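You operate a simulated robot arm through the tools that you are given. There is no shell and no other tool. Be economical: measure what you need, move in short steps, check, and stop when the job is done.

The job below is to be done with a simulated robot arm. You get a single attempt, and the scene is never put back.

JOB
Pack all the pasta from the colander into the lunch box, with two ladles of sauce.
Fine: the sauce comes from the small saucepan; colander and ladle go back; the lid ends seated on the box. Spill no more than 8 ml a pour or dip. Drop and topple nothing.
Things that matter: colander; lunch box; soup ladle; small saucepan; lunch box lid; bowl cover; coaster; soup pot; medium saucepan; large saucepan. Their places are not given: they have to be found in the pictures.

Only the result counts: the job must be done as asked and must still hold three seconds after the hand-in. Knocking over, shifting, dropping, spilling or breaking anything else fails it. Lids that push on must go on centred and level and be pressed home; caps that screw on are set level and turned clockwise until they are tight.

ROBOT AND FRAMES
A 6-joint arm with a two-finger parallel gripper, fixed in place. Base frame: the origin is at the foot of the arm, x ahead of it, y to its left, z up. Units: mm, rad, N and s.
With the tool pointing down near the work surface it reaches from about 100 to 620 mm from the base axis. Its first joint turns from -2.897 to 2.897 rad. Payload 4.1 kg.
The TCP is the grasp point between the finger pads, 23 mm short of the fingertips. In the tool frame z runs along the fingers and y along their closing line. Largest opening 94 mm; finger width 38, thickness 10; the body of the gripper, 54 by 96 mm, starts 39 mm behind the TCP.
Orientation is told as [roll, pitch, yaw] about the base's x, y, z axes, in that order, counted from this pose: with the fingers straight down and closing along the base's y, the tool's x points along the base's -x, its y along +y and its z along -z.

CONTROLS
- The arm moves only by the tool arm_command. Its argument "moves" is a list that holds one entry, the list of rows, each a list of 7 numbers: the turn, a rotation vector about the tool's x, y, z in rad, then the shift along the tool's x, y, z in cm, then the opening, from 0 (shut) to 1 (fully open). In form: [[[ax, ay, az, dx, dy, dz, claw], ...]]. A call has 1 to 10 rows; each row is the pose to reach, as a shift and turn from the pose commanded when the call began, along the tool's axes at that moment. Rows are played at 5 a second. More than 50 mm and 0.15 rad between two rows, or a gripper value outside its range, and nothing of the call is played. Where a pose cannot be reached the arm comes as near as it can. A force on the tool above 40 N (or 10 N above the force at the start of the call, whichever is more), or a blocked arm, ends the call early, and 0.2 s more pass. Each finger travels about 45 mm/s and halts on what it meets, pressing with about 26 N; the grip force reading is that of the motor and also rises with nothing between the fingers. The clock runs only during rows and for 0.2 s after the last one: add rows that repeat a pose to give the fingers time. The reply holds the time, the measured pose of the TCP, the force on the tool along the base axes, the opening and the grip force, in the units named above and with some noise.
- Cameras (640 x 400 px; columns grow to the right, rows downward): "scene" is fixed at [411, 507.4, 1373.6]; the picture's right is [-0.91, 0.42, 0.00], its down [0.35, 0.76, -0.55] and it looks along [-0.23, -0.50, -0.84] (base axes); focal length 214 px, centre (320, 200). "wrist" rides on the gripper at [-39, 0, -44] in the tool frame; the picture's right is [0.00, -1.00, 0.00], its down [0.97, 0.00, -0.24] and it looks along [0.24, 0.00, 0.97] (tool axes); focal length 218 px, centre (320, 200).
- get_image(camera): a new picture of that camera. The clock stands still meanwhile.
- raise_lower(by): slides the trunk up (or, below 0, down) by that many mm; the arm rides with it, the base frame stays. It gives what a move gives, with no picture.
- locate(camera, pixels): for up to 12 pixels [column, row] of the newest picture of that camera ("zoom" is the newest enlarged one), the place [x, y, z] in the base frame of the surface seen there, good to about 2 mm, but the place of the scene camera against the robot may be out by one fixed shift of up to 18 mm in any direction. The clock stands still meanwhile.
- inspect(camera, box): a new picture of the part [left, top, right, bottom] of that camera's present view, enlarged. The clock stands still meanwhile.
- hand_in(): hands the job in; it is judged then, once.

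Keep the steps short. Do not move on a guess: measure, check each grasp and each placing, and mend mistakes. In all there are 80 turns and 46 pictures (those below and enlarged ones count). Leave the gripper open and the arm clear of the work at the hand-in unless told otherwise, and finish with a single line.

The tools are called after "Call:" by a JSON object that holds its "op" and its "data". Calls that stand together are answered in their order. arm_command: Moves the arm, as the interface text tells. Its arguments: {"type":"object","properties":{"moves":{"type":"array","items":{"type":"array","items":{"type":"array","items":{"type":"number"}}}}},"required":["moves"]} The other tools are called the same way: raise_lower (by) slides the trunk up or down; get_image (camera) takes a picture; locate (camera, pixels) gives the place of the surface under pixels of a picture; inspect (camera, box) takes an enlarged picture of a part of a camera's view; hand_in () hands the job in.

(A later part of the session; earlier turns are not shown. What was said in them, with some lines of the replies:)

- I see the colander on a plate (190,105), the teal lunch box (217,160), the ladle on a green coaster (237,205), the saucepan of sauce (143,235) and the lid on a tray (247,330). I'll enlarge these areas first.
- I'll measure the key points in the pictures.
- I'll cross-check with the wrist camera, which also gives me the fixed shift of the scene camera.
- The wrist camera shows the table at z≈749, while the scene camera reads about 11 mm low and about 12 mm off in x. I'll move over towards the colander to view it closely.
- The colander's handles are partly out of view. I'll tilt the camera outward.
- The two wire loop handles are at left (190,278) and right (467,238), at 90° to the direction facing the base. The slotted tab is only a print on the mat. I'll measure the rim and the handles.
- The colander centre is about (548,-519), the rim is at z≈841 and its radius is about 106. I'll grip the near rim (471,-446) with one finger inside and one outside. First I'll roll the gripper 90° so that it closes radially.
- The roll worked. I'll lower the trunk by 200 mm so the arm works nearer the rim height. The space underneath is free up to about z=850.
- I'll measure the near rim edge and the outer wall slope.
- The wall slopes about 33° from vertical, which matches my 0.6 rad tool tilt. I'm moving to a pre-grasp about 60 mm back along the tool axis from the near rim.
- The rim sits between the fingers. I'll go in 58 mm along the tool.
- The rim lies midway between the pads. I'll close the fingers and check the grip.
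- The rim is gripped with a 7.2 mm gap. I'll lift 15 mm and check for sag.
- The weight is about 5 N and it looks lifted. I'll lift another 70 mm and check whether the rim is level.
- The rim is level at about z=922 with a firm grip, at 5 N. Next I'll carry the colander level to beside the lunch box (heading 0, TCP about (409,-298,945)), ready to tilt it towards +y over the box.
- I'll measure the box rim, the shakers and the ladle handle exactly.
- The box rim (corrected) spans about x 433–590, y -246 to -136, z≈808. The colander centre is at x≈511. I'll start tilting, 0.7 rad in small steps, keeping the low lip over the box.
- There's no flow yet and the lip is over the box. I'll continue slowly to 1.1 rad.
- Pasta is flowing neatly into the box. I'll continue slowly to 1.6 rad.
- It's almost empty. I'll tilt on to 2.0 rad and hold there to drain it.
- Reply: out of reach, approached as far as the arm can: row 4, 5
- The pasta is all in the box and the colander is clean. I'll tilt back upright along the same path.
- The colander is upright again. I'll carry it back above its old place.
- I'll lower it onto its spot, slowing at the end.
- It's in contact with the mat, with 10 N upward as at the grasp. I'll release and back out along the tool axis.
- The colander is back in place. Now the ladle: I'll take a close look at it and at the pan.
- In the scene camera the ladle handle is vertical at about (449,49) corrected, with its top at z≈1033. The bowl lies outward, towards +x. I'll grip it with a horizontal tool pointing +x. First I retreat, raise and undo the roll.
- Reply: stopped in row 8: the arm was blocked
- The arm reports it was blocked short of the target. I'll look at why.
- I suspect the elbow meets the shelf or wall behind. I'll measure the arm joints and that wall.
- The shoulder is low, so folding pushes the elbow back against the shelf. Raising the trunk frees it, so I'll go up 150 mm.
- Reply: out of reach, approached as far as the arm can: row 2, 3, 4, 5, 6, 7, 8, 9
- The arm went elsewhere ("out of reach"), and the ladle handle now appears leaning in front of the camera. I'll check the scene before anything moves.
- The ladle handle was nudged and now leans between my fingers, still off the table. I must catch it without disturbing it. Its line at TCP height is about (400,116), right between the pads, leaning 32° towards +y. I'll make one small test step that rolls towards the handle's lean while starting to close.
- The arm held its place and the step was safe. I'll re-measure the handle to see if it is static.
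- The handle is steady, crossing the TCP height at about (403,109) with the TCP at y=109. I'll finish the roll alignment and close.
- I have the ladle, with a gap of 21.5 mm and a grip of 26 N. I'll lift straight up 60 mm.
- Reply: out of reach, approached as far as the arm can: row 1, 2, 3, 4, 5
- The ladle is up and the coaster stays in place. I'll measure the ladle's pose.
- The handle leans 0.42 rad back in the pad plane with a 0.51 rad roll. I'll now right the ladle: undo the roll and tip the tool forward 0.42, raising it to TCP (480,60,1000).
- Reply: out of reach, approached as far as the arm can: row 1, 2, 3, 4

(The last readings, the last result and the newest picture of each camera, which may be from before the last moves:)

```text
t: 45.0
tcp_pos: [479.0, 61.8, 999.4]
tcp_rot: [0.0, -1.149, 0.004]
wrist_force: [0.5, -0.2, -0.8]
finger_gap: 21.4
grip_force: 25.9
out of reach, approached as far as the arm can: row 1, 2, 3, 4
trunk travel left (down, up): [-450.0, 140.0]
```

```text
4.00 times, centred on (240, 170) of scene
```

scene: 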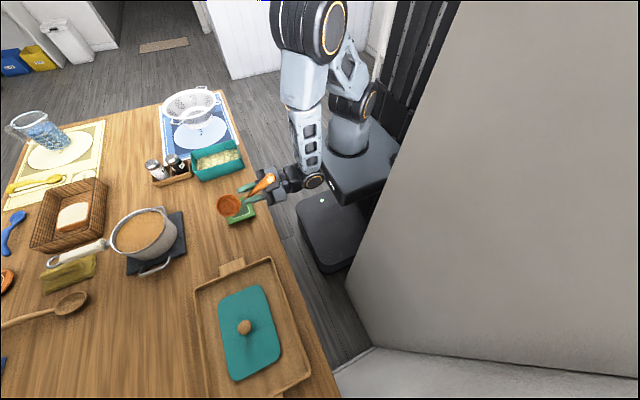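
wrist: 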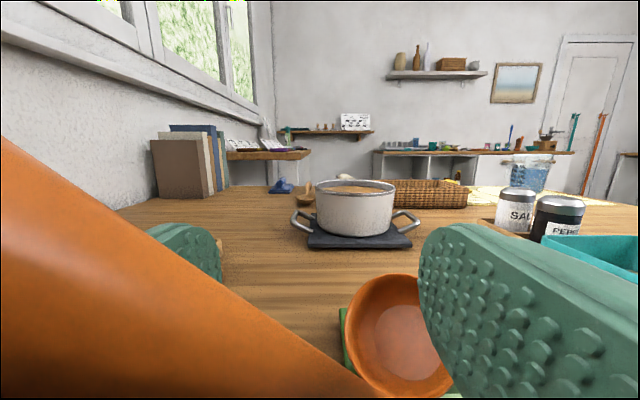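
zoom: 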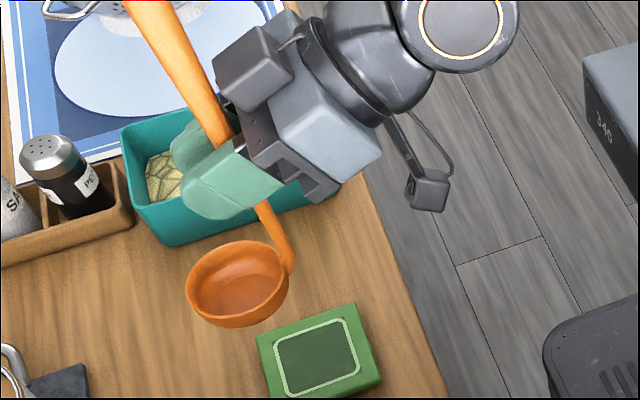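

The pose is reached and the ladle looks upright. I'll measure the bowl rim, handle and coaster.

Call:
{"op": "locate", "data": {"camera": "zoom", "pixels": [[189, 293], [238, 243], [286, 272], [225, 320], [270, 306], [205, 255], [240, 295], [150, 10], [195, 85], [275, 225], [257, 335], [380, 380]]}}

```text
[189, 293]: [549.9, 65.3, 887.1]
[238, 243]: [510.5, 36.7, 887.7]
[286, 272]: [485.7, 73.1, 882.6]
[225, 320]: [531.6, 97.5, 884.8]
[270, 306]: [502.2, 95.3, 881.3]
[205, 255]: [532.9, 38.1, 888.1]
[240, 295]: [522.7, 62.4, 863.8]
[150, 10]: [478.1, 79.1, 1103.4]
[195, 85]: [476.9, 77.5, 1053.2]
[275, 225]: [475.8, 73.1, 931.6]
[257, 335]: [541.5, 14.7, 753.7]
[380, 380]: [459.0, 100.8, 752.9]
```

The handle is vertical, and the bowl rim is within about 4° of level. Bowl centre (scene frame) is (518,67,885.5) at TCP (479,62,999). Now I need a precise pan measurement.

Call:
{"op": "inspect", "data": {"camera": "scene", "box": [96, 190, 192, 280]}}

```text
4.44 times, centred on (144, 235) of scene
```

zoom: 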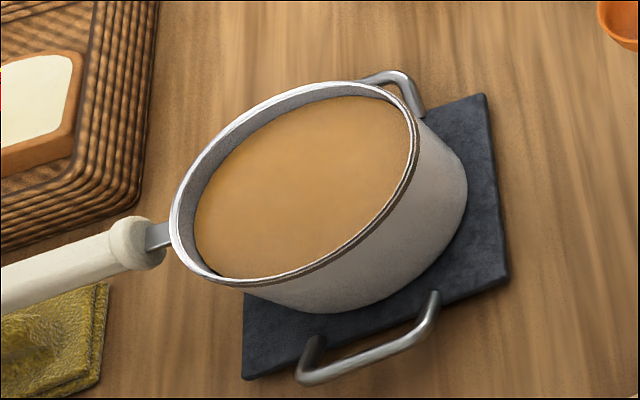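

Call:
{"op": "locate", "data": {"camera": "zoom", "pixels": [[173, 215], [240, 120], [350, 85], [410, 115], [405, 180], [350, 240], [280, 277], [210, 272], [300, 190], [230, 220], [370, 150], [400, 110]]}}

```text
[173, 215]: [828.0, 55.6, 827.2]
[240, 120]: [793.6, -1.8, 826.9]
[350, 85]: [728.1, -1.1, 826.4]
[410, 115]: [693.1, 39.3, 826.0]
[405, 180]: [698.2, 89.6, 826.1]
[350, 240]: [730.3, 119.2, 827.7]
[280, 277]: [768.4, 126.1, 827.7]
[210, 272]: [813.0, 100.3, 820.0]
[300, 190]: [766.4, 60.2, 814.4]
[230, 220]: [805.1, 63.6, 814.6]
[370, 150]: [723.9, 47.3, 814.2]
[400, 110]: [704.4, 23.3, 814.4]
```

The pan centre in the scene frame is (760.5,58), its inner radius about 64, the sauce at z 814.4 and the rim at 826.5. I'll move the empty ladle over the pan with a slight level correction.

Call:
{"op": "arm_command", "data": {"moves": [[[0, 0.01, 0.005, -1.53, -0.18, 3.21, 0], [0, 0.02, 0.01, -3.06, -0.36, 6.42, 0], [0, 0.03, 0.02, -4.59, -0.55, 9.63, 0], [0, 0.04, 0.025, -6.13, -0.73, 12.85, 0], [0, 0.05, 0.03, -7.66, -0.91, 16.06, 0], [0, 0.06, 0.035, -9.19, -1.1, 19.27, 0], [0, 0.06, 0.04, -10.72, -1.28, 22.48, 0], [0, 0.06, 0.04, -10.72, -1.28, 22.48, 0]]]}}

Call:
{"op": "inspect", "data": {"camera": "scene", "box": [80, 160, 240, 260]}}

```text
t: 46.8
tcp_pos: [725.2, 46.7, 1003.1]
tcp_rot: [0.075, -1.089, -0.082]
wrist_force: [0.9, 0.1, -1.7]
finger_gap: 21.3
grip_force: 26.5
trunk travel left (down, up): [-450.0, 140.0]
```

```text
4.00 times, centred on (160, 210) of scene
```

zoom: 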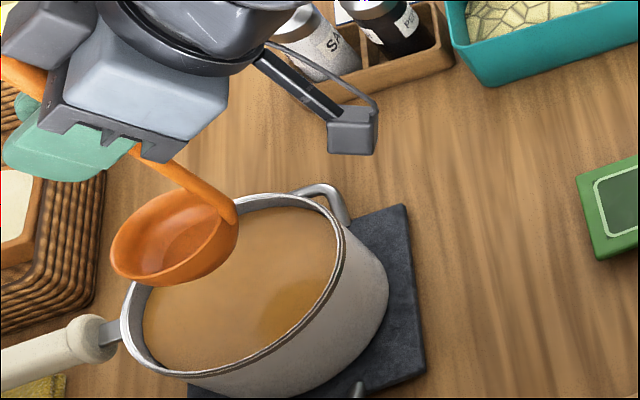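

Call:
{"op": "locate", "data": {"camera": "zoom", "pixels": [[113, 248], [160, 202], [205, 193], [145, 283], [190, 270], [228, 235], [235, 215], [125, 225], [170, 240], [30, 80], [150, 160], [180, 178]]}}

```text
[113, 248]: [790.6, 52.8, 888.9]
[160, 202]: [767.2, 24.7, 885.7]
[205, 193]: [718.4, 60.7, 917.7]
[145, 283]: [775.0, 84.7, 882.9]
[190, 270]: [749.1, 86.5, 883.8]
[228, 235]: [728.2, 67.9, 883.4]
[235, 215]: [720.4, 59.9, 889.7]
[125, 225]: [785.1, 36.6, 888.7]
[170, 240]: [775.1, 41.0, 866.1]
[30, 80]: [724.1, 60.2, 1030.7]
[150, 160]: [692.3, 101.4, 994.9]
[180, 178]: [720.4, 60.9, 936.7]
```

The bowl is centred over the pan at (758.5,55). I'll dip slowly by 84 mm so the rim goes about 12 mm below the sauce, and let it fill.

Call:
{"op": "arm_command", "data": {"moves": [[[0, 0, 0, 1.68, 0.23, 1.11, 0], [0, 0, 0, 3.45, 0.16, 2.03, 0], [0, 0, 0, 4.16, 0.13, 2.4, 0], [0, 0, 0, 4.87, 0.1, 2.77, 0], [0, 0, 0, 5.58, 0.08, 3.14, 0], [0, 0, 0, 6.29, 0.05, 3.51, 0], [0, 0, 0, 7.0, 0.02, 3.88, 0], [0, 0, 0, 7.35, 0, 4.07, 0], [0, 0, 0, 7.35, 0, 4.07, 0], [0, 0, 0, 7.35, 0, 4.07, 0]]]}}

Call:
{"op": "inspect", "data": {"camera": "scene", "box": [80, 160, 240, 260]}}

```text
t: 49.0
tcp_pos: [729.6, 51.9, 922.7]
tcp_rot: [0.074, -1.088, -0.083]
wrist_force: [0.0, -0.8, -1.9]
finger_gap: 21.4
grip_force: 25.9
trunk travel left (down, up): [-450.0, 140.0]
```

```text
4.00 times, centred on (160, 210) of scene
```

zoom: 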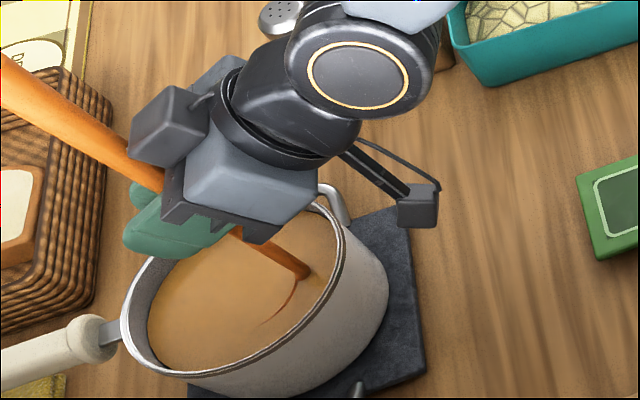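

It's submerged, but the back edge sits just at the surface, so the ladle is tipped slightly forward. I'll go a little deeper, tip back 0.06, then lift slowly.

Call:
{"op": "arm_command", "data": {"moves": [[[0, -0.03, 0, 0.4, 0, -0.1, 0], [0, -0.06, 0, 0.63, 0, -0.34, 0], [0, -0.06, 0, 0.63, 0, -0.34, 0], [0, -0.06, 0, -0.08, 0.03, -0.71, 0], [0, -0.06, 0, -0.79, 0.06, -1.08, 0], [0, -0.06, 0, -1.5, 0.08, -1.45, 0], [0, -0.06, 0, -2.21, 0.11, -1.82, 0], [0, -0.06, 0, -3.27, 0.15, -2.38, 0], [0, -0.06, 0, -4.51, 0.2, -3.03, 0], [0, -0.06, 0, -6.02, 0.26, -3.81, 0]]]}}

Call:
{"op": "inspect", "data": {"camera": "scene", "box": [80, 160, 240, 260]}}

```text
t: 51.2
tcp_pos: [724.2, 50.5, 992.7]
tcp_rot: [0.084, -1.151, -0.092]
wrist_force: [0.2, -0.5, -1.5]
finger_gap: 21.5
grip_force: 26.3
trunk travel left (down, up): [-450.0, 140.0]
```

```text
4.00 times, centred on (160, 210) of scene
```

zoom: 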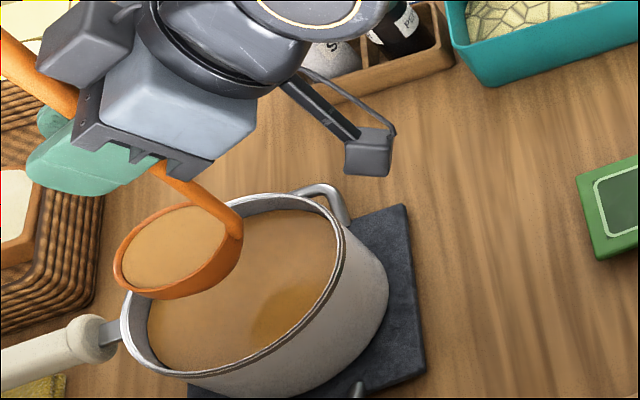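

The ladle is brim full and level, with no sauce outside. I'll carry it gently towards the box, raised a little and yawing towards -30°, in two eased moves.

Call:
{"op": "arm_command", "data": {"moves": [[[0.01, 0, 0.004, 0.16, -0.53, -0.48, 0], [0.029, -0.001, 0.013, 0.48, -1.6, -1.44, 0], [0.055, -0.002, 0.025, 0.91, -3.08, -2.76, 0], [0.086, -0.003, 0.039, 1.43, -4.81, -4.32, 0], [0.12, -0.0045, 0.0535, 1.98, -6.69, -6.0, 0], [0.153, -0.006, 0.068, 2.53, -8.56, -7.69, 0], [0.184, -0.007, 0.082, 3.05, -10.29, -9.25, 0], [0.21, -0.008, 0.094, 3.48, -11.77, -10.57, 0], [0.229, -0.009, 0.103, 3.8, -12.84, -11.53, 0], [0.239, -0.009, 0.107, 3.96, -13.37, -12.01, 0]]]}}

```text
t: 53.4
tcp_pos: [594.6, -82.2, 1000.2]
tcp_rot: [0.082, -1.151, -0.355]
wrist_force: [-0.2, 0.2, -1.8]
finger_gap: 21.4
grip_force: 25.9
trunk travel left (down, up): [-450.0, 140.0]
```

Call:
{"op": "arm_command", "data": {"moves": [[[0.01, 0, 0.004, 0.18, -0.65, -0.3, 0], [0.029, -0.001, 0.013, 0.53, -1.94, -0.91, 0], [0.055, -0.002, 0.025, 1.01, -3.71, -1.74, 0], [0.086, -0.003, 0.039, 1.58, -5.81, -2.72, 0], [0.12, -0.0045, 0.0535, 2.19, -8.07, -3.78, 0], [0.153, -0.006, 0.068, 2.8, -10.32, -4.83, 0], [0.184, -0.007, 0.082, 3.37, -12.42, -5.81, 0], [0.21, -0.008, 0.094, 3.85, -14.19, -6.64, 0], [0.229, -0.009, 0.103, 4.2, -15.48, -7.25, 0], [0.239, -0.009, 0.107, 4.38, -16.13, -7.55, 0]]]}}

Call:
{"op": "inspect", "data": {"camera": "scene", "box": [110, 90, 302, 210]}}

```text
t: 55.6
tcp_pos: [468.9, -212.9, 985.1]
tcp_rot: [0.084, -1.151, -0.619]
wrist_force: [0.7, -0.1, -1.3]
finger_gap: 21.5
grip_force: 26.2
trunk travel left (down, up): [-450.0, 140.0]
```

```text
3.33 times, centred on (206, 150) of scene
```

zoom: 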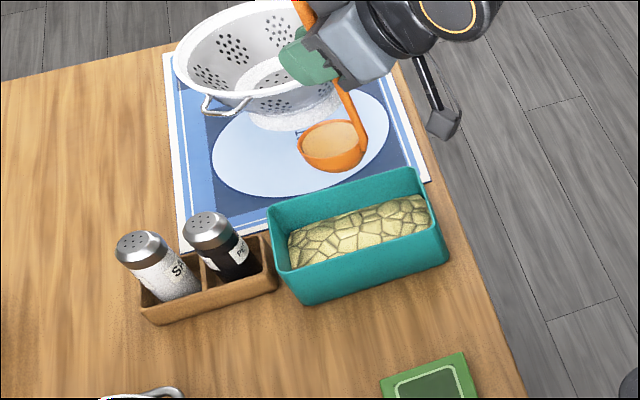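

I'll measure the bowl and the box.

Call:
{"op": "locate", "data": {"camera": "zoom", "pixels": [[300, 148], [330, 122], [362, 148], [328, 158], [270, 211], [412, 171], [445, 238], [293, 282], [355, 235], [300, 278], [430, 243], [330, 140]]}}

```text
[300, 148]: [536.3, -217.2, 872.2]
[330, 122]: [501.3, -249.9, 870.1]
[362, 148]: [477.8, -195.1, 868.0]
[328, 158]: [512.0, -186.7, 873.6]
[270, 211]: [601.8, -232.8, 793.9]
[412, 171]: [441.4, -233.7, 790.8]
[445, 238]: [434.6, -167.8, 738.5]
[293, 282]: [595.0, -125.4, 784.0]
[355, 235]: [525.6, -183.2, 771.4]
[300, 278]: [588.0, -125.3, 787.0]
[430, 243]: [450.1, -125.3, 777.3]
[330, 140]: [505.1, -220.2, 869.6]
```

The bowl lip is at scene (522,-189), over the box middle (521,-180), and the rim is level. I'll start the pour, rolling about the heading with the lip held over the box.

Call:
{"op": "arm_command", "data": {"moves": [[[0.041, -0.002, -0.091, 0.17, 1.03, 0.06, 0], [0.082, -0.003, -0.183, 0.43, 2.09, 0.16, 0], [0.122, -0.005, -0.274, 0.79, 3.13, 0.3, 0], [0.163, -0.006, -0.365, 1.25, 4.18, 0.49, 0], [0.204, -0.008, -0.456, 1.81, 5.21, 0.71, 0], [0.245, -0.01, -0.548, 2.45, 6.21, 0.98, 0], [0.286, -0.011, -0.639, 3.19, 7.18, 1.3, 0], [0.326, -0.013, -0.73, 4.01, 8.09, 1.65, 0], [0.367, -0.014, -0.822, 4.93, 8.96, 2.04, 0], [0.408, -0.016, -0.913, 5.91, 9.76, 2.46, 0]]]}}

Call:
{"op": "inspect", "data": {"camera": "scene", "box": [110, 90, 302, 210]}}

```text
t: 57.8
tcp_pos: [518.4, -125.1, 926.8]
tcp_rot: [-1.311, -0.551, 0.545]
wrist_force: [0.4, -0.2, -1.0]
finger_gap: 21.4
grip_force: 26.2
trunk travel left (down, up): [-450.0, 140.0]
```

```text
3.33 times, centred on (206, 150) of scene
```

zoom: 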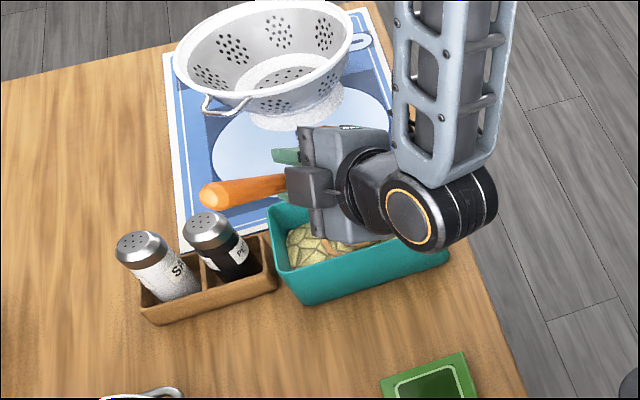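

Pouring is under way. I'll go on to 1.85 rad and hold it to drain.

Call:
{"op": "arm_command", "data": {"moves": [[[0.051, -0.002, -0.114, -0.16, 1.33, -0.1, 0], [0.102, -0.004, -0.228, -0.27, 2.63, -0.17, 0], [0.153, -0.006, -0.342, -0.12, 3.97, -0.13, 0], [0.204, -0.008, -0.457, 0.08, 5.28, -0.06, 0], [0.255, -0.01, -0.571, 0.5, 6.53, 0.11, 0], [0.306, -0.012, -0.685, 0.99, 7.74, 0.31, 0], [0.347, -0.014, -0.776, 1.52, 8.65, 0.52, 0], [0.347, -0.014, -0.776, 1.52, 8.65, 0.52, 0], [0.347, -0.014, -0.776, 1.52, 8.65, 0.52, 0], [0.347, -0.014, -0.776, 1.52, 8.65, 0.52, 0]]]}}

Call:
{"op": "inspect", "data": {"camera": "scene", "box": [110, 90, 302, 210]}}

```text
t: 60.0
tcp_pos: [536.0, -93.6, 844.8]
tcp_rot: [-1.687, 0.218, 0.614]
wrist_force: [-0.3, 0.6, -0.6]
finger_gap: 21.3
grip_force: 25.4
trunk travel left (down, up): [-450.0, 140.0]
```

```text
3.33 times, centred on (206, 150) of scene
```

zoom: 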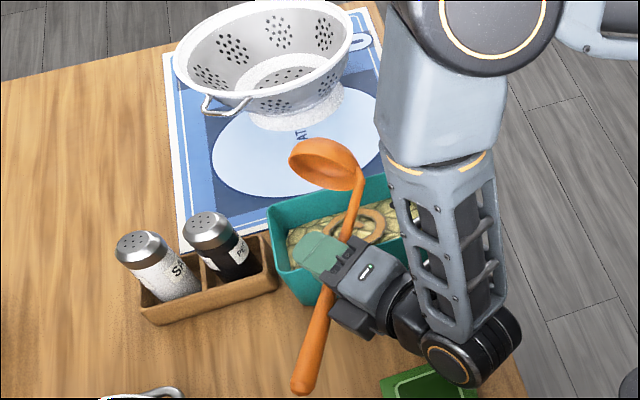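

The ladle is empty and the sauce is in the box. I'll right the ladle along the reverse path.

Call:
{"op": "arm_command", "data": {"moves": [[[-0.054, 0.002, 0.121, 0.81, -1.07, 0.38, 0], [-0.108, 0.004, 0.241, 1.61, -2.15, 0.76, 0], [-0.162, 0.006, 0.362, 2.42, -3.22, 1.14, 0], [-0.215, 0.009, 0.483, 3.22, -4.3, 1.51, 0], [-0.269, 0.011, 0.604, 4.03, -5.37, 1.89, 0], [-0.323, 0.013, 0.724, 4.83, -6.45, 2.27, 0], [-0.377, 0.015, 0.845, 5.64, -7.52, 2.65, 0]]]}}

Call:
{"op": "arm_command", "data": {"moves": [[[-0.054, 0.002, 0.121, -1.65, 0, -0.05, 0], [-0.108, 0.004, 0.241, -3.3, 0.01, -0.1, 0], [-0.162, 0.006, 0.362, -4.94, 0.02, -0.16, 0], [-0.215, 0.009, 0.483, -6.59, 0.02, -0.21, 0], [-0.269, 0.011, 0.604, -8.24, 0.03, -0.26, 0], [-0.323, 0.013, 0.724, -9.88, 0.03, -0.32, 0], [-0.377, 0.015, 0.845, -11.53, 0.04, -0.37, 0], [-0.377, 0.015, 0.845, -11.53, 0.04, -0.37, 0]]]}}

```text
t: 61.6
tcp_pos: [514.4, -131.0, 931.3]
tcp_rot: [-1.265, -0.622, 0.522]
wrist_force: [1.0, 0.2, -0.9]
finger_gap: 21.5
grip_force: 25.8
trunk travel left (down, up): [-450.0, 140.0]
```

```text
t: 63.4
tcp_pos: [594.7, -80.5, 1000.2]
tcp_rot: [0.091, -1.151, -0.623]
wrist_force: [-1.1, 0.3, -0.3]
finger_gap: 21.5
grip_force: 26.4
trunk travel left (down, up): [-450.0, 140.0]
```

Now back over the pan for the second ladle.

Call:
{"op": "arm_command", "data": {"moves": [[[-0.08, 0.003, -0.036, -0.09, 2.96, 0.75, 0], [-0.159, 0.006, -0.071, -0.17, 5.92, 1.49, 0], [-0.239, 0.0095, -0.107, -0.26, 8.88, 2.24, 0], [-0.319, 0.013, -0.143, -0.35, 11.85, 2.99, 0], [-0.398, 0.016, -0.178, -0.43, 14.81, 3.73, 0], [-0.478, 0.019, -0.214, -0.52, 17.77, 4.48, 0], [-0.478, 0.019, -0.214, -0.52, 17.77, 4.48, 0]]]}}

```text
t: 65.0
tcp_pos: [721.6, 50.5, 993.8]
tcp_rot: [0.084, -1.15, -0.092]
wrist_force: [0.0, 0.4, -0.6]
finger_gap: 21.0
grip_force: 25.5
trunk travel left (down, up): [-450.0, 140.0]
```

The arm is right where it was for the first dip. I'll dip by 79 mm, since the sauce is a little lower now.

Call:
{"op": "arm_command", "data": {"moves": [[[0, 0, 0, 2.28, -0.09, 1.02, 0], [0, 0, 0, 4.1, -0.16, 1.84, 0], [0, 0, 0, 4.83, -0.19, 2.16, 0], [0, 0, 0, 5.47, -0.22, 2.45, 0], [0, 0, 0, 6.02, -0.24, 2.69, 0], [0, 0, 0, 6.57, -0.26, 2.94, 0], [0, 0, 0, 7.2, -0.28, 3.22, 0], [0, 0, 0, 7.2, -0.28, 3.22, 0], [0, 0, 0, 7.2, -0.28, 3.22, 0]]]}}

Call:
{"op": "inspect", "data": {"camera": "scene", "box": [80, 160, 240, 260]}}

```text
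t: 67.0
tcp_pos: [721.3, 50.1, 913.6]
tcp_rot: [0.083, -1.15, -0.093]
wrist_force: [-0.3, -0.1, -1.7]
finger_gap: 21.5
grip_force: 25.7
trunk travel left (down, up): [-450.0, 140.0]
```

```text
4.00 times, centred on (160, 210) of scene
```

zoom: 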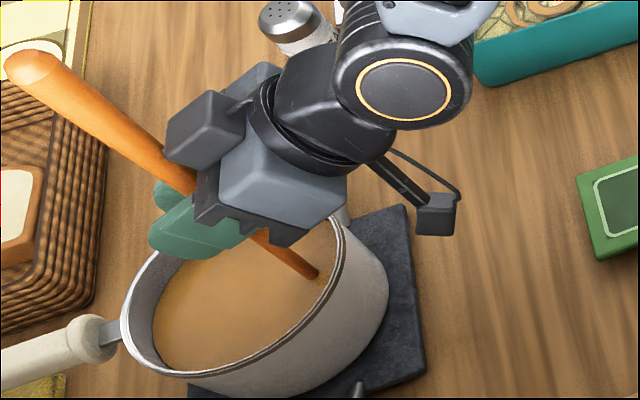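

Fully submerged. I'll lift slowly.

Call:
{"op": "arm_command", "data": {"moves": [[[0, 0, 0, -0.73, 0.03, -0.33, 0], [0, 0, 0, -1.46, 0.06, -0.65, 0], [0, 0, 0, -2.19, 0.09, -0.98, 0], [0, 0, 0, -2.92, 0.12, -1.31, 0], [0, 0, 0, -3.65, 0.14, -1.63, 0], [0, 0, 0, -4.56, 0.18, -2.04, 0], [0, 0, 0, -5.65, 0.22, -2.53, 0], [0, 0, 0, -6.57, 0.26, -2.94, 0], [0, 0, 0, -7.2, 0.28, -3.22, 0], [0, 0, 0, -7.2, 0.28, -3.22, 0]]]}}

Call:
{"op": "inspect", "data": {"camera": "scene", "box": [80, 140, 256, 250]}}

```text
t: 69.2
tcp_pos: [722.1, 49.8, 993.7]
tcp_rot: [0.082, -1.15, -0.093]
wrist_force: [-0.7, -1.1, -1.9]
finger_gap: 21.5
grip_force: 26.4
trunk travel left (down, up): [-450.0, 140.0]
```

```text
3.64 times, centred on (168, 195) of scene
```

zoom: 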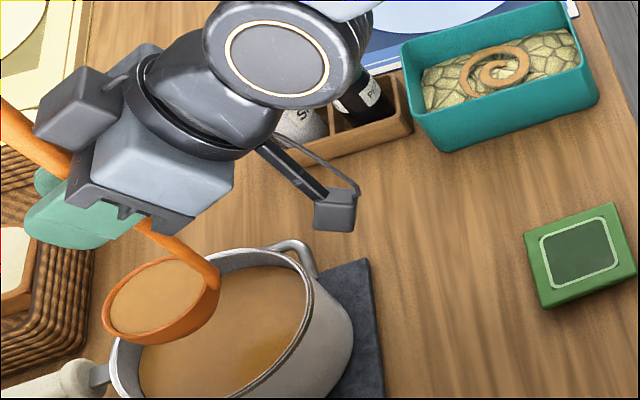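

The second ladle is full, the first serving sits well inside the box, and there are no spills. I'll repeat the same carry.

Call:
{"op": "arm_command", "data": {"moves": [[[0.01, 0, 0.004, 0.16, -0.53, -0.48, 0], [0.029, -0.001, 0.013, 0.48, -1.6, -1.44, 0], [0.055, -0.002, 0.025, 0.91, -3.08, -2.76, 0], [0.086, -0.003, 0.039, 1.43, -4.81, -4.32, 0], [0.12, -0.0045, 0.0535, 1.98, -6.69, -6.0, 0], [0.153, -0.006, 0.068, 2.53, -8.56, -7.69, 0], [0.184, -0.007, 0.082, 3.05, -10.29, -9.25, 0], [0.21, -0.008, 0.094, 3.48, -11.77, -10.57, 0], [0.229, -0.009, 0.103, 3.8, -12.84, -11.53, 0], [0.239, -0.009, 0.107, 3.96, -13.37, -12.01, 0]]]}}

Call:
{"op": "arm_command", "data": {"moves": [[[0.01, 0, 0.004, 0.18, -0.65, -0.3, 0], [0.029, -0.001, 0.013, 0.53, -1.94, -0.91, 0], [0.055, -0.002, 0.025, 1.01, -3.71, -1.74, 0], [0.086, -0.003, 0.039, 1.58, -5.81, -2.72, 0], [0.12, -0.0045, 0.0535, 2.19, -8.07, -3.78, 0], [0.153, -0.006, 0.068, 2.8, -10.32, -4.83, 0], [0.184, -0.007, 0.082, 3.37, -12.42, -5.81, 0], [0.21, -0.008, 0.094, 3.85, -14.19, -6.64, 0], [0.229, -0.009, 0.103, 4.2, -15.48, -7.25, 0], [0.239, -0.009, 0.107, 4.38, -16.13, -7.55, 0]]]}}

```text
t: 71.4
tcp_pos: [594.1, -82.5, 1001.6]
tcp_rot: [0.085, -1.15, -0.355]
wrist_force: [-0.2, -0.5, -1.3]
finger_gap: 21.9
grip_force: 25.5
trunk travel left (down, up): [-450.0, 140.0]
```

```text
t: 73.6
tcp_pos: [465.5, -212.3, 988.4]
tcp_rot: [0.089, -1.15, -0.622]
wrist_force: [-0.3, 0.3, -2.1]
finger_gap: 21.4
grip_force: 26.2
trunk travel left (down, up): [-450.0, 140.0]
```

It's at the same pose within 3 mm. I'll repeat the pour.

Call:
{"op": "arm_command", "data": {"moves": [[[0.041, -0.002, -0.091, 0.17, 1.03, 0.06, 0], [0.082, -0.003, -0.183, 0.43, 2.09, 0.16, 0], [0.122, -0.005, -0.274, 0.79, 3.13, 0.3, 0], [0.163, -0.006, -0.365, 1.25, 4.18, 0.49, 0], [0.204, -0.008, -0.456, 1.81, 5.21, 0.71, 0], [0.245, -0.01, -0.548, 2.45, 6.21, 0.98, 0], [0.286, -0.011, -0.639, 3.19, 7.18, 1.3, 0], [0.326, -0.013, -0.73, 4.01, 8.09, 1.65, 0], [0.367, -0.014, -0.822, 4.93, 8.96, 2.04, 0], [0.408, -0.016, -0.913, 5.91, 9.76, 2.46, 0]]]}}

Call:
{"op": "arm_command", "data": {"moves": [[[0.051, -0.002, -0.114, -0.16, 1.33, -0.1, 0], [0.102, -0.004, -0.228, -0.27, 2.63, -0.17, 0], [0.153, -0.006, -0.342, -0.12, 3.97, -0.13, 0], [0.204, -0.008, -0.457, 0.08, 5.28, -0.06, 0], [0.255, -0.01, -0.571, 0.5, 6.53, 0.11, 0], [0.306, -0.012, -0.685, 0.99, 7.74, 0.31, 0], [0.347, -0.014, -0.776, 1.52, 8.65, 0.52, 0], [0.347, -0.014, -0.776, 1.52, 8.65, 0.52, 0], [0.347, -0.014, -0.776, 1.52, 8.65, 0.52, 0], [0.347, -0.014, -0.776, 1.52, 8.65, 0.52, 0]]]}}

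```text
t: 75.8
tcp_pos: [516.0, -125.9, 925.8]
tcp_rot: [-1.313, -0.553, 0.549]
wrist_force: [-1.2, -0.2, -1.2]
finger_gap: 21.4
grip_force: 26.0
trunk travel left (down, up): [-450.0, 140.0]
```

```text
t: 78.0
tcp_pos: [533.3, -96.0, 844.9]
tcp_rot: [-1.688, 0.216, 0.613]
wrist_force: [0.7, -0.3, -0.9]
finger_gap: 21.4
grip_force: 25.8
trunk travel left (down, up): [-450.0, 140.0]
```

Now I'll right the ladle as before and look.

Call:
{"op": "arm_command", "data": {"moves": [[[-0.054, 0.002, 0.121, 0.81, -1.07, 0.38, 0], [-0.108, 0.004, 0.241, 1.61, -2.15, 0.76, 0], [-0.162, 0.006, 0.362, 2.42, -3.22, 1.14, 0], [-0.215, 0.009, 0.483, 3.22, -4.3, 1.51, 0], [-0.269, 0.011, 0.604, 4.03, -5.37, 1.89, 0], [-0.323, 0.013, 0.724, 4.83, -6.45, 2.27, 0], [-0.377, 0.015, 0.845, 5.64, -7.52, 2.65, 0]]]}}

Call:
{"op": "arm_command", "data": {"moves": [[[-0.054, 0.002, 0.121, -1.65, 0, -0.05, 0], [-0.108, 0.004, 0.241, -3.3, 0.01, -0.1, 0], [-0.162, 0.006, 0.362, -4.94, 0.02, -0.16, 0], [-0.215, 0.009, 0.483, -6.59, 0.02, -0.21, 0], [-0.269, 0.011, 0.604, -8.24, 0.03, -0.26, 0], [-0.323, 0.013, 0.724, -9.88, 0.03, -0.32, 0], [-0.377, 0.015, 0.845, -11.53, 0.04, -0.37, 0], [-0.377, 0.015, 0.845, -11.53, 0.04, -0.37, 0]]]}}

Call:
{"op": "inspect", "data": {"camera": "scene", "box": [120, 110, 296, 220]}}

```text
t: 79.6
tcp_pos: [513.3, -133.5, 935.0]
tcp_rot: [-1.264, -0.621, 0.522]
wrist_force: [0.0, 0.7, -1.3]
finger_gap: 21.3
grip_force: 26.0
trunk travel left (down, up): [-450.0, 140.0]
```

```text
t: 81.4
tcp_pos: [593.0, -81.4, 1001.0]
tcp_rot: [0.092, -1.15, -0.625]
wrist_force: [-1.2, 0.6, -0.4]
finger_gap: 21.3
grip_force: 26.3
trunk travel left (down, up): [-450.0, 140.0]
```

```text
3.64 times, centred on (208, 165) of scene
```

zoom: 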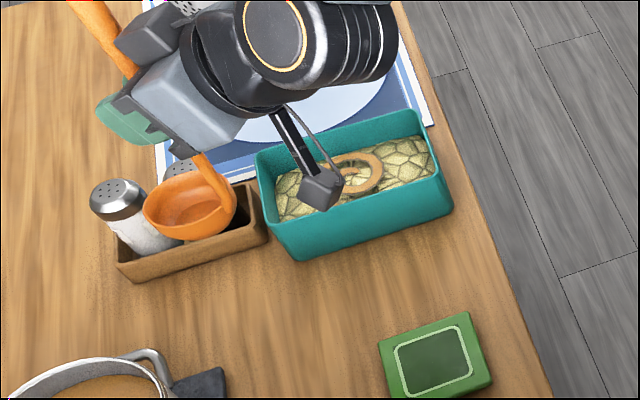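

Two servings are in, the ladle is empty and nothing spilled. Now I'll return the ladle to the coaster. I'll measure the coaster and the ladle bowl.

Call:
{"op": "locate", "data": {"camera": "zoom", "pixels": [[381, 343], [468, 315], [489, 375], [395, 352], [461, 330], [432, 355], [147, 215], [190, 176], [230, 190], [190, 236], [90, 10], [225, 210]]}}

```text
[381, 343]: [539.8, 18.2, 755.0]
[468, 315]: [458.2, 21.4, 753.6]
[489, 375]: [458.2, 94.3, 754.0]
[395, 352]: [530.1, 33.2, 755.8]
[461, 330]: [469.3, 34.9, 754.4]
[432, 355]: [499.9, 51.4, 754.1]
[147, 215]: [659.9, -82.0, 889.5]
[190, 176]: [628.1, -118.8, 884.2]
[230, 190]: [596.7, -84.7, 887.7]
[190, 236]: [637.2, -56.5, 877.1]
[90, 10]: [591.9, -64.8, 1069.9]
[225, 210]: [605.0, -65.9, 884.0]
```

The coaster top is at scene z≈755, centred at about (499,58). I'll raise the trunk 110 mm for room, then move to hover with the bowl above the coaster.

Call:
{"op": "raise_lower", "data": {"by": 110}}

Call:
{"op": "arm_command", "data": {"moves": [[[-0.061, 0, -0.031, 2.9, 0.42, -1.2, 0], [-0.122, 0.0005, -0.062, 5.8, 0.84, -2.41, 0], [-0.184, 0.001, -0.093, 8.7, 1.26, -3.62, 0], [-0.245, 0.001, -0.123, 11.6, 1.69, -4.82, 0], [-0.306, 0.001, -0.154, 14.5, 2.11, -6.03, 0], [-0.367, 0.0015, -0.185, 17.4, 2.53, -7.23, 0], [-0.429, 0.002, -0.216, 20.3, 2.95, -8.44, 0], [-0.49, 0.002, -0.247, 23.2, 3.37, -9.64, 0], [-0.49, 0.002, -0.247, 23.2, 3.37, -9.64, 0]]]}}

Call:
{"op": "inspect", "data": {"camera": "scene", "box": [160, 120, 320, 220]}}

```text
t: 82.8
tcp_pos: [592.8, -81.5, 1110.7]
tcp_rot: [0.088, -1.15, -0.62]
wrist_force: [-0.3, -0.4, -0.7]
finger_gap: 21.3
grip_force: 26.3
trunk travel left (down, up): [-560.0, 30.0]
```

```text
t: 84.8
tcp_pos: [457.5, 46.9, 938.9]
tcp_rot: [0.014, -1.162, -0.005]
wrist_force: [0.7, 0.4, -0.3]
finger_gap: 21.2
grip_force: 25.6
trunk travel left (down, up): [-560.0, 30.0]
```

```text
4.00 times, centred on (240, 170) of scene
```

zoom: 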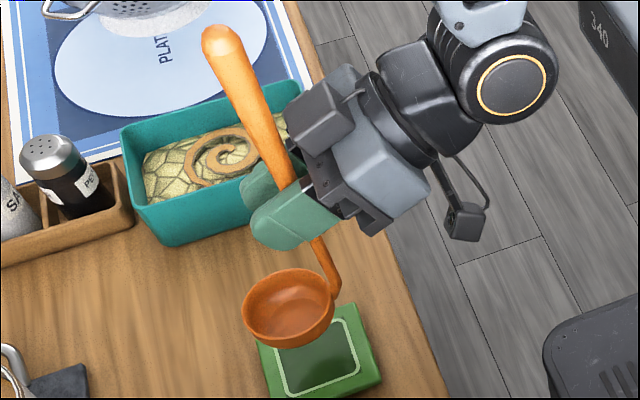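

Call:
{"op": "locate", "data": {"camera": "zoom", "pixels": [[244, 312], [290, 270], [333, 296], [275, 343], [312, 333], [255, 285], [222, 45], [245, 90], [267, 135], [322, 255], [258, 342], [378, 378]]}}

```text
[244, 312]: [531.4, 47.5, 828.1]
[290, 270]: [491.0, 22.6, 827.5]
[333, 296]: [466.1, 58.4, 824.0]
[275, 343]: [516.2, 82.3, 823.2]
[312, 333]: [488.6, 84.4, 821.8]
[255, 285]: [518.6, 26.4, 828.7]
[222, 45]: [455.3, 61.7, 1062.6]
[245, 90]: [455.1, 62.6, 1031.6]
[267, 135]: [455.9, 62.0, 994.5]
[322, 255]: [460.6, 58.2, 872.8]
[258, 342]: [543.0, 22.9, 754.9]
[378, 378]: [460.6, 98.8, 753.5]
```

The handle is nearly vertical with a slight backward lean of 0.02, and the bowl centre is (498.8,53.3) against the original (499.5,55). I'll lower 43 mm with small corrections.

Call:
{"op": "arm_command", "data": {"moves": [[[0, 0.009, 0, 1.28, 0.17, 0.83, 0], [0, 0.018, 0, 2.47, 0.17, 1.34, 0], [0, 0.018, 0, 3.2, 0.17, 1.66, 0], [0, 0.018, 0, 3.57, 0.17, 1.82, 0], [0, 0.018, 0, 3.85, 0.17, 1.94, 0], [0, 0.018, 0, 3.85, 0.17, 1.94, 0]]]}}

```text
t: 86.2
tcp_pos: [460.6, 47.6, 894.6]
tcp_rot: [0.013, -1.144, -0.005]
wrist_force: [0.2, 0.3, 1.3]
finger_gap: 21.3
grip_force: 26.0
trunk travel left (down, up): [-560.0, 30.0]
```

Call:
{"op": "arm_command", "data": {"moves": [[[0, 0, 0, 0.09, 0, 0.04, 0], [0, 0, 0, 0.18, 0, 0.08, 0], [0, 0, 0, 0.18, 0, 0.08, 0]]]}}

```text
t: 87.0
tcp_pos: [459.3, 46.1, 895.9]
tcp_rot: [0.013, -1.148, -0.005]
wrist_force: [-0.5, 1.9, 12.7]
finger_gap: 21.2
grip_force: 26.4
trunk travel left (down, up): [-560.0, 30.0]
```

It's in firm contact (12.7 N). I'll ease off 1.5 mm, then open slowly.

Call:
{"op": "arm_command", "data": {"moves": [[[0, 0, 0, -0.13, 0, -0.06, 0], [0, 0, 0, -0.13, 0, -0.06, 0]]]}}

```text
t: 87.6
tcp_pos: [459.4, 47.2, 896.6]
tcp_rot: [0.012, -1.141, -0.006]
wrist_force: [0.1, -0.3, 1.1]
finger_gap: 21.2
grip_force: 26.2
trunk travel left (down, up): [-560.0, 30.0]
```

Call:
{"op": "arm_command", "data": {"moves": [[[0, 0, 0, 0, 0, 0, 0.26], [0, 0, 0, 0, 0, 0, 0.32], [0, 0, 0, 0, 0, 0, 0.4], [0, 0, 0, 0, 0, 0, 0.5], [0, 0, 0, 0, 0, 0, 0.6]]]}}

Call:
{"op": "inspect", "data": {"camera": "scene", "box": [160, 120, 320, 220]}}

```text
t: 88.8
tcp_pos: [459.3, 46.5, 897.3]
tcp_rot: [0.016, -1.142, -0.006]
wrist_force: [-0.4, 1.0, -0.1]
finger_gap: 56.5
grip_force: 0.1
trunk travel left (down, up): [-560.0, 30.0]
```

```text
4.00 times, centred on (240, 170) of scene
```

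zoom: 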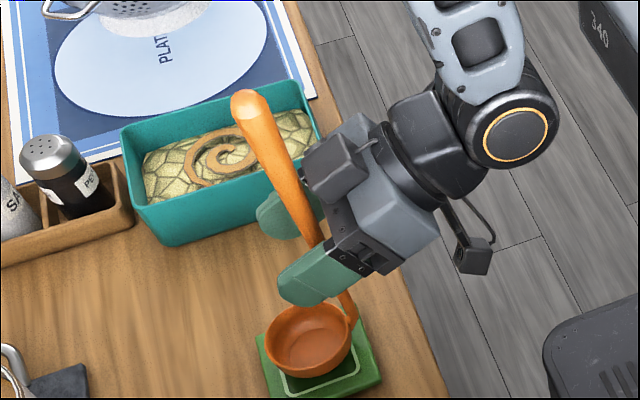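

The ladle stands on the coaster. I'll retreat straight back (and slightly down, to stay in reach) until the fingers are clear.

Call:
{"op": "arm_command", "data": {"moves": [[[0, 0, 0, 0.6, 0, -1.3, 0.8], [0, 0, 0, 1.6, 0, -2.2, 0.8], [0, 0, 0, 3.0, 0, -3.5, 0.8], [0, 0, 0, 4.4, 0, -4.8, 0.8], [0, 0, 0, 4.4, 0, -4.8, 0.8]]]}}

```text
t: 90.0
tcp_pos: [395.9, 48.0, 873.8]
tcp_rot: [0.014, -1.142, -0.004]
wrist_force: [-0.5, -0.2, 0.7]
finger_gap: 75.1
grip_force: 0.1
trunk travel left (down, up): [-560.0, 30.0]
```

The fingers are clear of the handle. I'll swing away to +y, turning the tool down towards the lid.

Call:
{"op": "arm_command", "data": {"moves": [[[-0.032, 0.124, -0.049, -1.43, 2.36, -0.24, 0.8], [-0.063, 0.248, -0.099, -2.86, 4.71, -0.48, 0.8], [-0.095, 0.372, -0.148, -4.29, 7.07, -0.72, 0.8], [-0.127, 0.496, -0.197, -5.72, 9.42, -0.96, 0.8], [-0.158, 0.62, -0.247, -7.15, 11.78, -1.19, 0.8], [-0.19, 0.744, -0.296, -8.58, 14.13, -1.43, 0.8], [-0.222, 0.868, -0.345, -10.01, 16.49, -1.67, 0.8], [-0.253, 0.992, -0.395, -11.44, 18.84, -1.91, 0.8], [-0.285, 1.116, -0.444, -12.87, 21.2, -2.15, 0.8], [-0.285, 1.116, -0.444, -12.87, 21.2, -2.15, 0.8]]]}}

```text
t: 92.2
tcp_pos: [405.6, 243.9, 961.4]
tcp_rot: [-0.138, -0.096, 0.503]
wrist_force: [0.6, 0.4, 0.1]
finger_gap: 75.4
grip_force: 0.0
out of reach, approached as far as the arm can: row 1, 2, 6, 7, 8, 9, 10
trunk travel left (down, up): [-560.0, 30.0]
```

Now I move above the lid knob with the tool straight down.

Call:
{"op": "arm_command", "data": {"moves": [[[-0.023, 0.016, 0, -2.94, 1.02, -0.68, 0.8], [-0.046, 0.032, 0, -5.88, 2.03, -1.35, 0.8], [-0.069, 0.048, 0, -8.83, 3.05, -2.03, 0.8], [-0.092, 0.064, 0, -11.77, 4.07, -2.71, 0.8], [-0.115, 0.08, 0, -14.71, 5.08, -3.38, 0.8], [-0.138, 0.096, 0, -17.65, 6.1, -4.06, 0.8], [-0.138, 0.096, 0, -17.65, 6.1, -4.06, 0.8]]]}}

Call:
{"op": "raise_lower", "data": {"by": -110}}

Call:
{"op": "get_image", "data": {"camera": "wrist"}}

```text
t: 93.8
tcp_pos: [486.3, 359.8, 982.1]
tcp_rot: [-0.201, -0.113, 0.508]
wrist_force: [-0.9, -1.6, 0.6]
finger_gap: 75.2
grip_force: 0.1
out of reach, approached as far as the arm can: row 1, 2, 3, 4, 5, 6, 7
trunk travel left (down, up): [-560.0, 30.0]
```

```text
t: 95.2
tcp_pos: [486.7, 359.7, 871.5]
tcp_rot: [-0.201, -0.114, 0.508]
wrist_force: [-0.1, -0.2, -0.5]
finger_gap: 75.2
grip_force: 0.1
trunk travel left (down, up): [-450.0, 140.0]
```

```text
3 pictures are left
```

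wrist: 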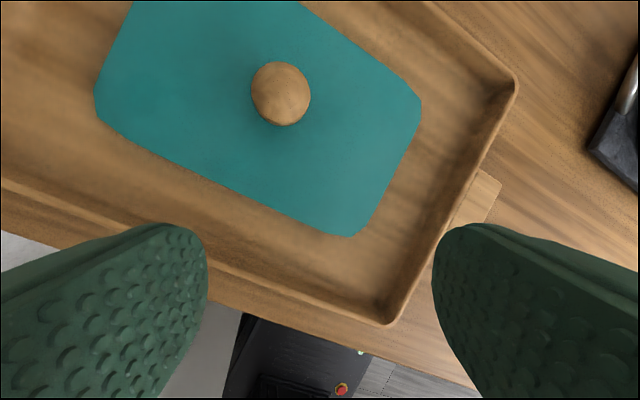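

The straight-down pose at this radius (about 650 mm) is out of reach, so the lid needs a tilted grasp. I'll first measure the lid in this picture.

Call:
{"op": "locate", "data": {"camera": "wrist", "pixels": [[280, 90], [252, 95], [309, 95], [280, 122], [98, 110], [415, 115], [345, 235], [110, 85], [200, 165], [395, 170], [410, 85], [512, 85]]}}

```text
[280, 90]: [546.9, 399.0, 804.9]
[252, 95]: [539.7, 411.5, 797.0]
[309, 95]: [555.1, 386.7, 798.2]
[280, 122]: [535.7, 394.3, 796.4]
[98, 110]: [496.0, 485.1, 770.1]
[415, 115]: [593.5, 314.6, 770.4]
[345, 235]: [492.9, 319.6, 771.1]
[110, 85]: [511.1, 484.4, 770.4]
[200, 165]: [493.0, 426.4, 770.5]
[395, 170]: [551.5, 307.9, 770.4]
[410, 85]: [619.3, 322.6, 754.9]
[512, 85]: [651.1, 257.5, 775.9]
```

The knob centre is (547,398.5) with a diameter of about 29 and its widest part at z≈797. The lid plate is at z 770, its long axis along y, half-sizes about 54 × 90. Now for exact box rim points from the last enlarged picture.

Call:
{"op": "locate", "data": {"camera": "zoom", "pixels": [[122, 130], [160, 119], [200, 106], [240, 95], [298, 82], [130, 160], [140, 185], [150, 207], [175, 203], [205, 195], [235, 186], [310, 112]]}}

Call:
{"op": "locate", "data": {"camera": "scene", "pixels": [[191, 154], [192, 156], [200, 151], [215, 146], [230, 142], [232, 142], [237, 150], [240, 158], [241, 160], [196, 166], [201, 177], [236, 164]]}}

```text
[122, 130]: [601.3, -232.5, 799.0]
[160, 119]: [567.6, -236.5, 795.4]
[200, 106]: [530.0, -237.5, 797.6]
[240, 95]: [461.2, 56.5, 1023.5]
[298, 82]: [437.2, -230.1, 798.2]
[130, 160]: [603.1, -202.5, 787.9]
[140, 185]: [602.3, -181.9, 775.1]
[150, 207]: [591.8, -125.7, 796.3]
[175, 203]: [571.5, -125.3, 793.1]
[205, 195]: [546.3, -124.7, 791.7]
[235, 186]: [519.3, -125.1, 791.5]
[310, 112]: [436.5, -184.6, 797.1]
```

```text
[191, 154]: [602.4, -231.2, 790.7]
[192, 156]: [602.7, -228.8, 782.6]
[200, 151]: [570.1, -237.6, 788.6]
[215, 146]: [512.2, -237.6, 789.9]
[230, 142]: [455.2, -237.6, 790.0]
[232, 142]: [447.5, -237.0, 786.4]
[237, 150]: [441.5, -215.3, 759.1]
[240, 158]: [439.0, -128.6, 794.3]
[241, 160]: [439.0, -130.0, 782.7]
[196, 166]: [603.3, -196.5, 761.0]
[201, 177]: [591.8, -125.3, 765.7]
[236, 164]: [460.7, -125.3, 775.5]
```

Box centre is about (510,-193) in the robot frame, aligned with x/y. I'm moving to a tilted pre-grasp (tilt 0.55, heading 0.8) 60 mm behind the knob.

Call:
{"op": "arm_command", "data": {"moves": [[[-0.058, -0.092, -0.047, -0.69, -0.04, 0.39, 0.8], [-0.117, -0.184, -0.094, -1.38, -0.09, 0.79, 0.8], [-0.175, -0.276, -0.141, -2.07, -0.13, 1.18, 0.8], [-0.234, -0.368, -0.187, -2.76, -0.18, 1.58, 0.8], [-0.2924, -0.4601, -0.2342, -3.45, -0.22, 1.97, 0.8], [-0.2924, -0.4601, -0.2342, -3.45, -0.22, 1.97, 0.8]]]}}

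```text
t: 96.6
tcp_pos: [510.9, 362.1, 842.6]
tcp_rot: [-0.131, -0.616, 0.863]
wrist_force: [0.0, -0.5, -0.2]
finger_gap: 75.2
grip_force: 0.1
out of reach, approached as far as the arm can: row 2, 3, 4, 5, 6
trunk travel left (down, up): [-450.0, 140.0]
```

The roll residual (-0.13) is harmless for gripping a ball knob. From here I'll advance with the orientation unchanged onto the knob.

Call:
{"op": "arm_command", "data": {"moves": [[[0, 0, 0, -1.0, 0.4, 1.0, 0.8], [0, 0, 0, -1.54, 0.5, 2.5, 0.8], [0, 0, 0, -1.54, 0.5, 4.0, 0.8], [0, 0, 0, -1.54, 0.5, 5.47, 0.8], [0, 0, 0, -1.54, 0.5, 5.47, 0.8]]]}}

```text
t: 97.8
tcp_pos: [537.3, 390.4, 808.9]
tcp_rot: [-0.142, -0.621, 0.871]
wrist_force: [0.5, 0.4, 1.0]
finger_gap: 75.3
grip_force: 0.0
out of reach, approached as far as the arm can: row 1, 2, 3, 4, 5
trunk travel left (down, up): [-450.0, 140.0]
```

The knob lies between the pads, 17 mm beyond the TCP. I'll go 4 mm deeper, close, and raise by trunk only, with 140 mm to clear the ladle later.

Call:
{"op": "arm_command", "data": {"moves": [[[0, 0, 0, 0, 0, 0.4, 0.8], [0, 0, 0, 0, 0, 0.4, 0.5], [0, 0, 0, 0, 0, 0.4, 0.3], [0, 0, 0, 0, 0, 0.4, 0.1], [0, 0, 0, 0, 0, 0.4, 0], [0, 0, 0, 0, 0, 0.4, 0], [0, 0, 0, 0, 0, 0.4, 0]]]}}

Call:
{"op": "raise_lower", "data": {"by": 140}}

```text
t: 99.4
tcp_pos: [530.1, 386.1, 802.7]
tcp_rot: [-0.129, -0.578, 0.878]
wrist_force: [9.3, -7.7, 31.7]
finger_gap: 30.2
grip_force: 26.3
out of reach, approached as far as the arm can: row 1, 2, 3, 4, 5, 6, 7
trunk travel left (down, up): [-450.0, 140.0]
```

```text
t: 101.1
tcp_pos: [529.3, 386.9, 938.3]
tcp_rot: [-0.128, -0.569, 0.874]
wrist_force: [0.0, 0.3, -0.5]
finger_gap: 29.9
grip_force: 25.8
trunk travel left (down, up): [-590.0, 0.0]
5 turns are left
```

The lid is held, with a 30 mm gap on the knob. I'll swing it about the base past the ladle at full radius, then turn it the rest of the way to 90° over the box, and take one picture.

Call:
{"op": "arm_command", "data": {"moves": [[[0.0402, 0.008, 0.0624, 1.14, -4.75, -0.12, 0], [0.0805, 0.0161, 0.1248, 2.57, -9.42, -0.45, 0], [0.1207, 0.0241, 0.1872, 4.29, -13.98, -0.97, 0], [0.161, 0.0321, 0.2496, 6.28, -18.4, -1.69, 0], [0.2012, 0.0402, 0.3121, 8.53, -22.64, -2.59, 0], [0.2415, 0.0482, 0.3745, 11.04, -26.71, -3.69, 0], [0.2817, 0.0562, 0.4369, 13.8, -30.55, -4.97, 0], [0.322, 0.0642, 0.4993, 16.76, -34.16, -6.42, 0], [0.3622, 0.0723, 0.5617, 19.94, -37.53, -8.03, 0], [0.4025, 0.0803, 0.6241, 23.3, -40.62, -9.8, 0]]]}}

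Call:
{"op": "arm_command", "data": {"moves": [[[0.0402, 0.008, 0.0624, 1.14, -4.75, -0.12, 0], [0.0805, 0.0161, 0.1248, 2.57, -9.42, -0.45, 0], [0.1207, 0.0241, 0.1872, 4.29, -13.98, -0.97, 0], [0.1854, 0.037, 0.2875, 6.76, -12.89, -1.5, 0], [0.2501, 0.0499, 0.3878, 9.23, -11.8, -2.03, 0], [0.3147, 0.0628, 0.488, 11.68, -10.71, -2.56, 0], [0.3794, 0.0757, 0.5883, 14.14, -9.63, -3.1, 0], [0.444, 0.0886, 0.6884, 16.6, -8.53, -3.63, 0], [0.444, 0.0886, 0.6884, 16.6, -8.53, -3.63, 0]]]}}

Call:
{"op": "inspect", "data": {"camera": "scene", "box": [140, 100, 300, 200]}}

```text
t: 103.3
tcp_pos: [649.3, -51.7, 939.8]
tcp_rot: [-0.117, -0.571, 0.097]
wrist_force: [-0.3, -0.8, -0.2]
finger_gap: 30.0
grip_force: 26.2
out of reach, approached as far as the arm can: row 3, 4, 5, 6, 7, 8, 9, 10
trunk travel left (down, up): [-590.0, 0.0]
```

```text
t: 105.3
tcp_pos: [501.3, -151.4, 886.7]
tcp_rot: [-0.126, -0.568, -0.698]
wrist_force: [0.2, 0.1, -0.6]
finger_gap: 29.7
grip_force: 25.8
out of reach, approached as far as the arm can: row 1, 2, 3, 4
trunk travel left (down, up): [-590.0, 0.0]
```

```text
4.00 times, centred on (220, 150) of scene
4 turns are left
```

zoom: 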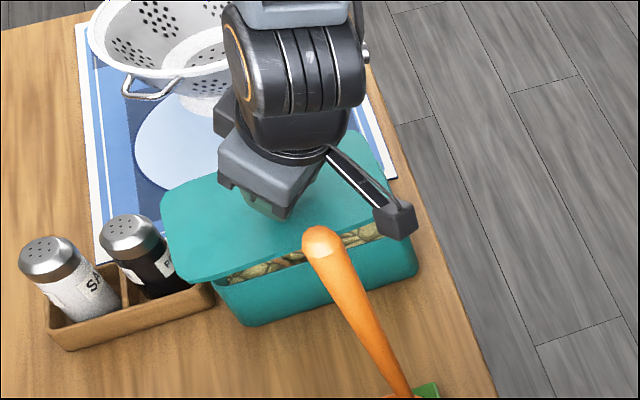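

The lid hovers above the box with its orientation right. I'll measure the lid edges against the box.

Call:
{"op": "locate", "data": {"camera": "zoom", "pixels": [[165, 225], [172, 250], [215, 275], [260, 259], [200, 180], [290, 245], [349, 132], [378, 160], [240, 318], [300, 310], [385, 235], [200, 225]]}}

```text
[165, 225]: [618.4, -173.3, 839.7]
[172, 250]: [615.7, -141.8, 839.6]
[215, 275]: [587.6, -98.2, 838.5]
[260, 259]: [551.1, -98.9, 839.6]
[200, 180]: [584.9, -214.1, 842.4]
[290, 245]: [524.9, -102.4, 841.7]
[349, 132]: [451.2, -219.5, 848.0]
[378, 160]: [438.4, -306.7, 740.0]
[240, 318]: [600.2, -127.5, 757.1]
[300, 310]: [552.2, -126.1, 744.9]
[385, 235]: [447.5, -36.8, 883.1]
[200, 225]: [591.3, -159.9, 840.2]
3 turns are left
```

The lid needs to shift by (-7.6,-26) mm and level by about 0.04 rad. I'll align, then lower onto the box and press until the force stop, then look.

Call:
{"op": "arm_command", "data": {"moves": [[[-0.02, -0.004, 0.013, -0.46, -1.2, 0.45, 0], [-0.04, -0.0075, 0.027, -0.92, -2.39, 0.89, 0], [-0.04, -0.0075, 0.027, -0.38, -2.28, 1.73, 0], [-0.04, -0.0075, 0.027, 0.16, -2.18, 2.56, 0], [-0.04, -0.0075, 0.027, 0.59, -2.09, 3.23, 0], [-0.04, -0.0075, 0.027, 0.85, -2.04, 3.65, 0], [-0.04, -0.0075, 0.027, 1.07, -2.0, 3.98, 0], [-0.04, -0.0075, 0.027, 1.29, -1.96, 4.32, 0], [-0.04, -0.0075, 0.027, 1.56, -1.9, 4.74, 0], [-0.04, -0.0075, 0.027, 1.77, -1.86, 5.07, 0]]]}}

Call:
{"op": "inspect", "data": {"camera": "scene", "box": [140, 100, 300, 200]}}

Call:
{"op": "locate", "data": {"camera": "zoom", "pixels": [[160, 215], [168, 238], [200, 250], [240, 240], [280, 228], [190, 170], [205, 220], [350, 130], [300, 300], [240, 310], [375, 170], [215, 285]]}}

```text
t: 107.4
tcp_pos: [492.9, -176.8, 844.9]
tcp_rot: [-0.065, -0.593, -0.732]
wrist_force: [-4.0, 8.0, 23.1]
finger_gap: 29.7
grip_force: 25.7
trunk travel left (down, up): [-590.0, 0.0]
stopped in row 10: the force on the tool passed its limit (the readings are from after the stop); the commanded pose is now the measured one
```

```text
4.00 times, centred on (220, 150) of scene
```

zoom: 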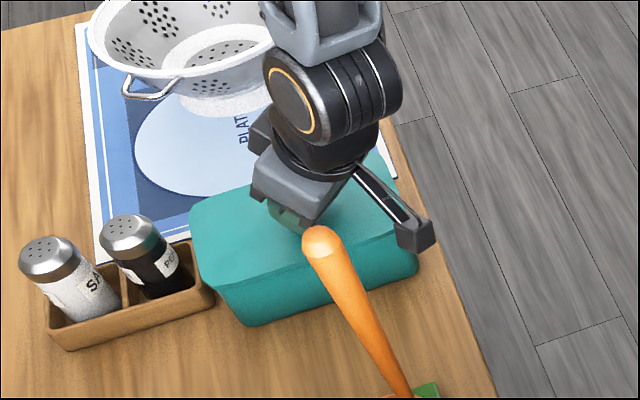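

```text
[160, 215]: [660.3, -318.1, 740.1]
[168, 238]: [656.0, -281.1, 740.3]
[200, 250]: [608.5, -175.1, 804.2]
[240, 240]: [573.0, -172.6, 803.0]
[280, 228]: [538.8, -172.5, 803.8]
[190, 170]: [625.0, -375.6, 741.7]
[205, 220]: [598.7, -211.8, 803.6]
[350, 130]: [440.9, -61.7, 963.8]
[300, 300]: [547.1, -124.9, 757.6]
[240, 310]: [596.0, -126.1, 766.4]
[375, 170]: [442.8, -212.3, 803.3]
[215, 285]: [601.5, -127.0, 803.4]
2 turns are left
```

The lid is level (plate z 803–804 at all points, rim 799) and centred on the box. I'll give a short confirming press, then release and back away.

Call:
{"op": "arm_command", "data": {"moves": [[[0, 0, 0, 0.11, 0.01, 0.17, 0], [0, 0, 0, 0.22, 0.02, 0.33, 0]]]}}

Call:
{"op": "arm_command", "data": {"moves": [[[0, 0, 0, -0.08, -0.01, -0.12, 0.4], [0, 0, 0, -0.14, -0.01, -0.2, 0.6], [0, 0, 0, -0.17, -0.02, -0.25, 0.8], [0, 0, 0, -0.17, -0.02, -0.25, 0.8], [0, 0, 0, -0.17, -0.02, -2.2, 0.8], [0, 0, 0, -0.17, -0.02, -4.2, 0.8], [0, 0, 0, -0.17, -0.02, -6.2, 0.8], [0, 0, 0, -0.17, -0.02, -8.2, 0.8], [0, 0, 0, -0.17, -0.02, -10.2, 0.8]]]}}

Call:
{"op": "inspect", "data": {"camera": "scene", "box": [140, 100, 300, 200]}}

```text
t: 107.9
tcp_pos: [495.1, -176.5, 845.5]
tcp_rot: [-0.062, -0.597, -0.731]
wrist_force: [-4.9, 8.3, 22.5]
finger_gap: 29.8
grip_force: 26.2
trunk travel left (down, up): [-590.0, 0.0]
stopped in row 2: the force on the tool passed its limit (the readings are from after the stop); the commanded pose is now the measured one
```

```text
t: 109.9
tcp_pos: [459.7, -135.3, 927.9]
tcp_rot: [-0.068, -0.591, -0.729]
wrist_force: [-0.3, 0.1, 0.8]
finger_gap: 75.3
grip_force: 0.2
trunk travel left (down, up): [-590.0, 0.0]
```

```text
4.00 times, centred on (220, 150) of scene
1 turns are left
```

zoom: 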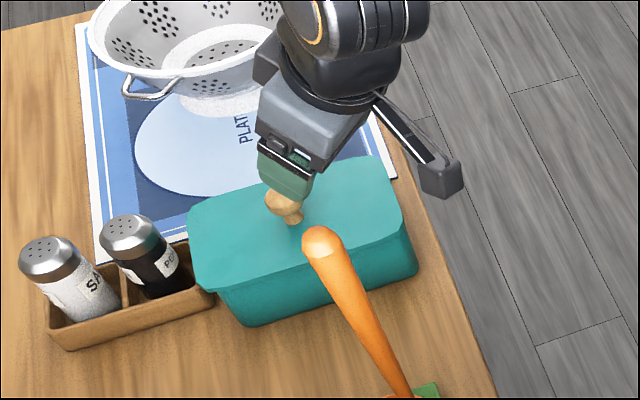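

The lid sits level on the box, the gripper is open and clear, and the ladle and colander are back in place. I'm handing in.

Call:
{"op": "hand_in", "data": {}}

```text
The job is handed in.
```

I packed all the pasta and two ladles of sauce into the lunch box, put the colander and ladle back, pressed the lid level onto the box, and saw no spills; I bumped the ladle into a lean once but caught it before it fell.
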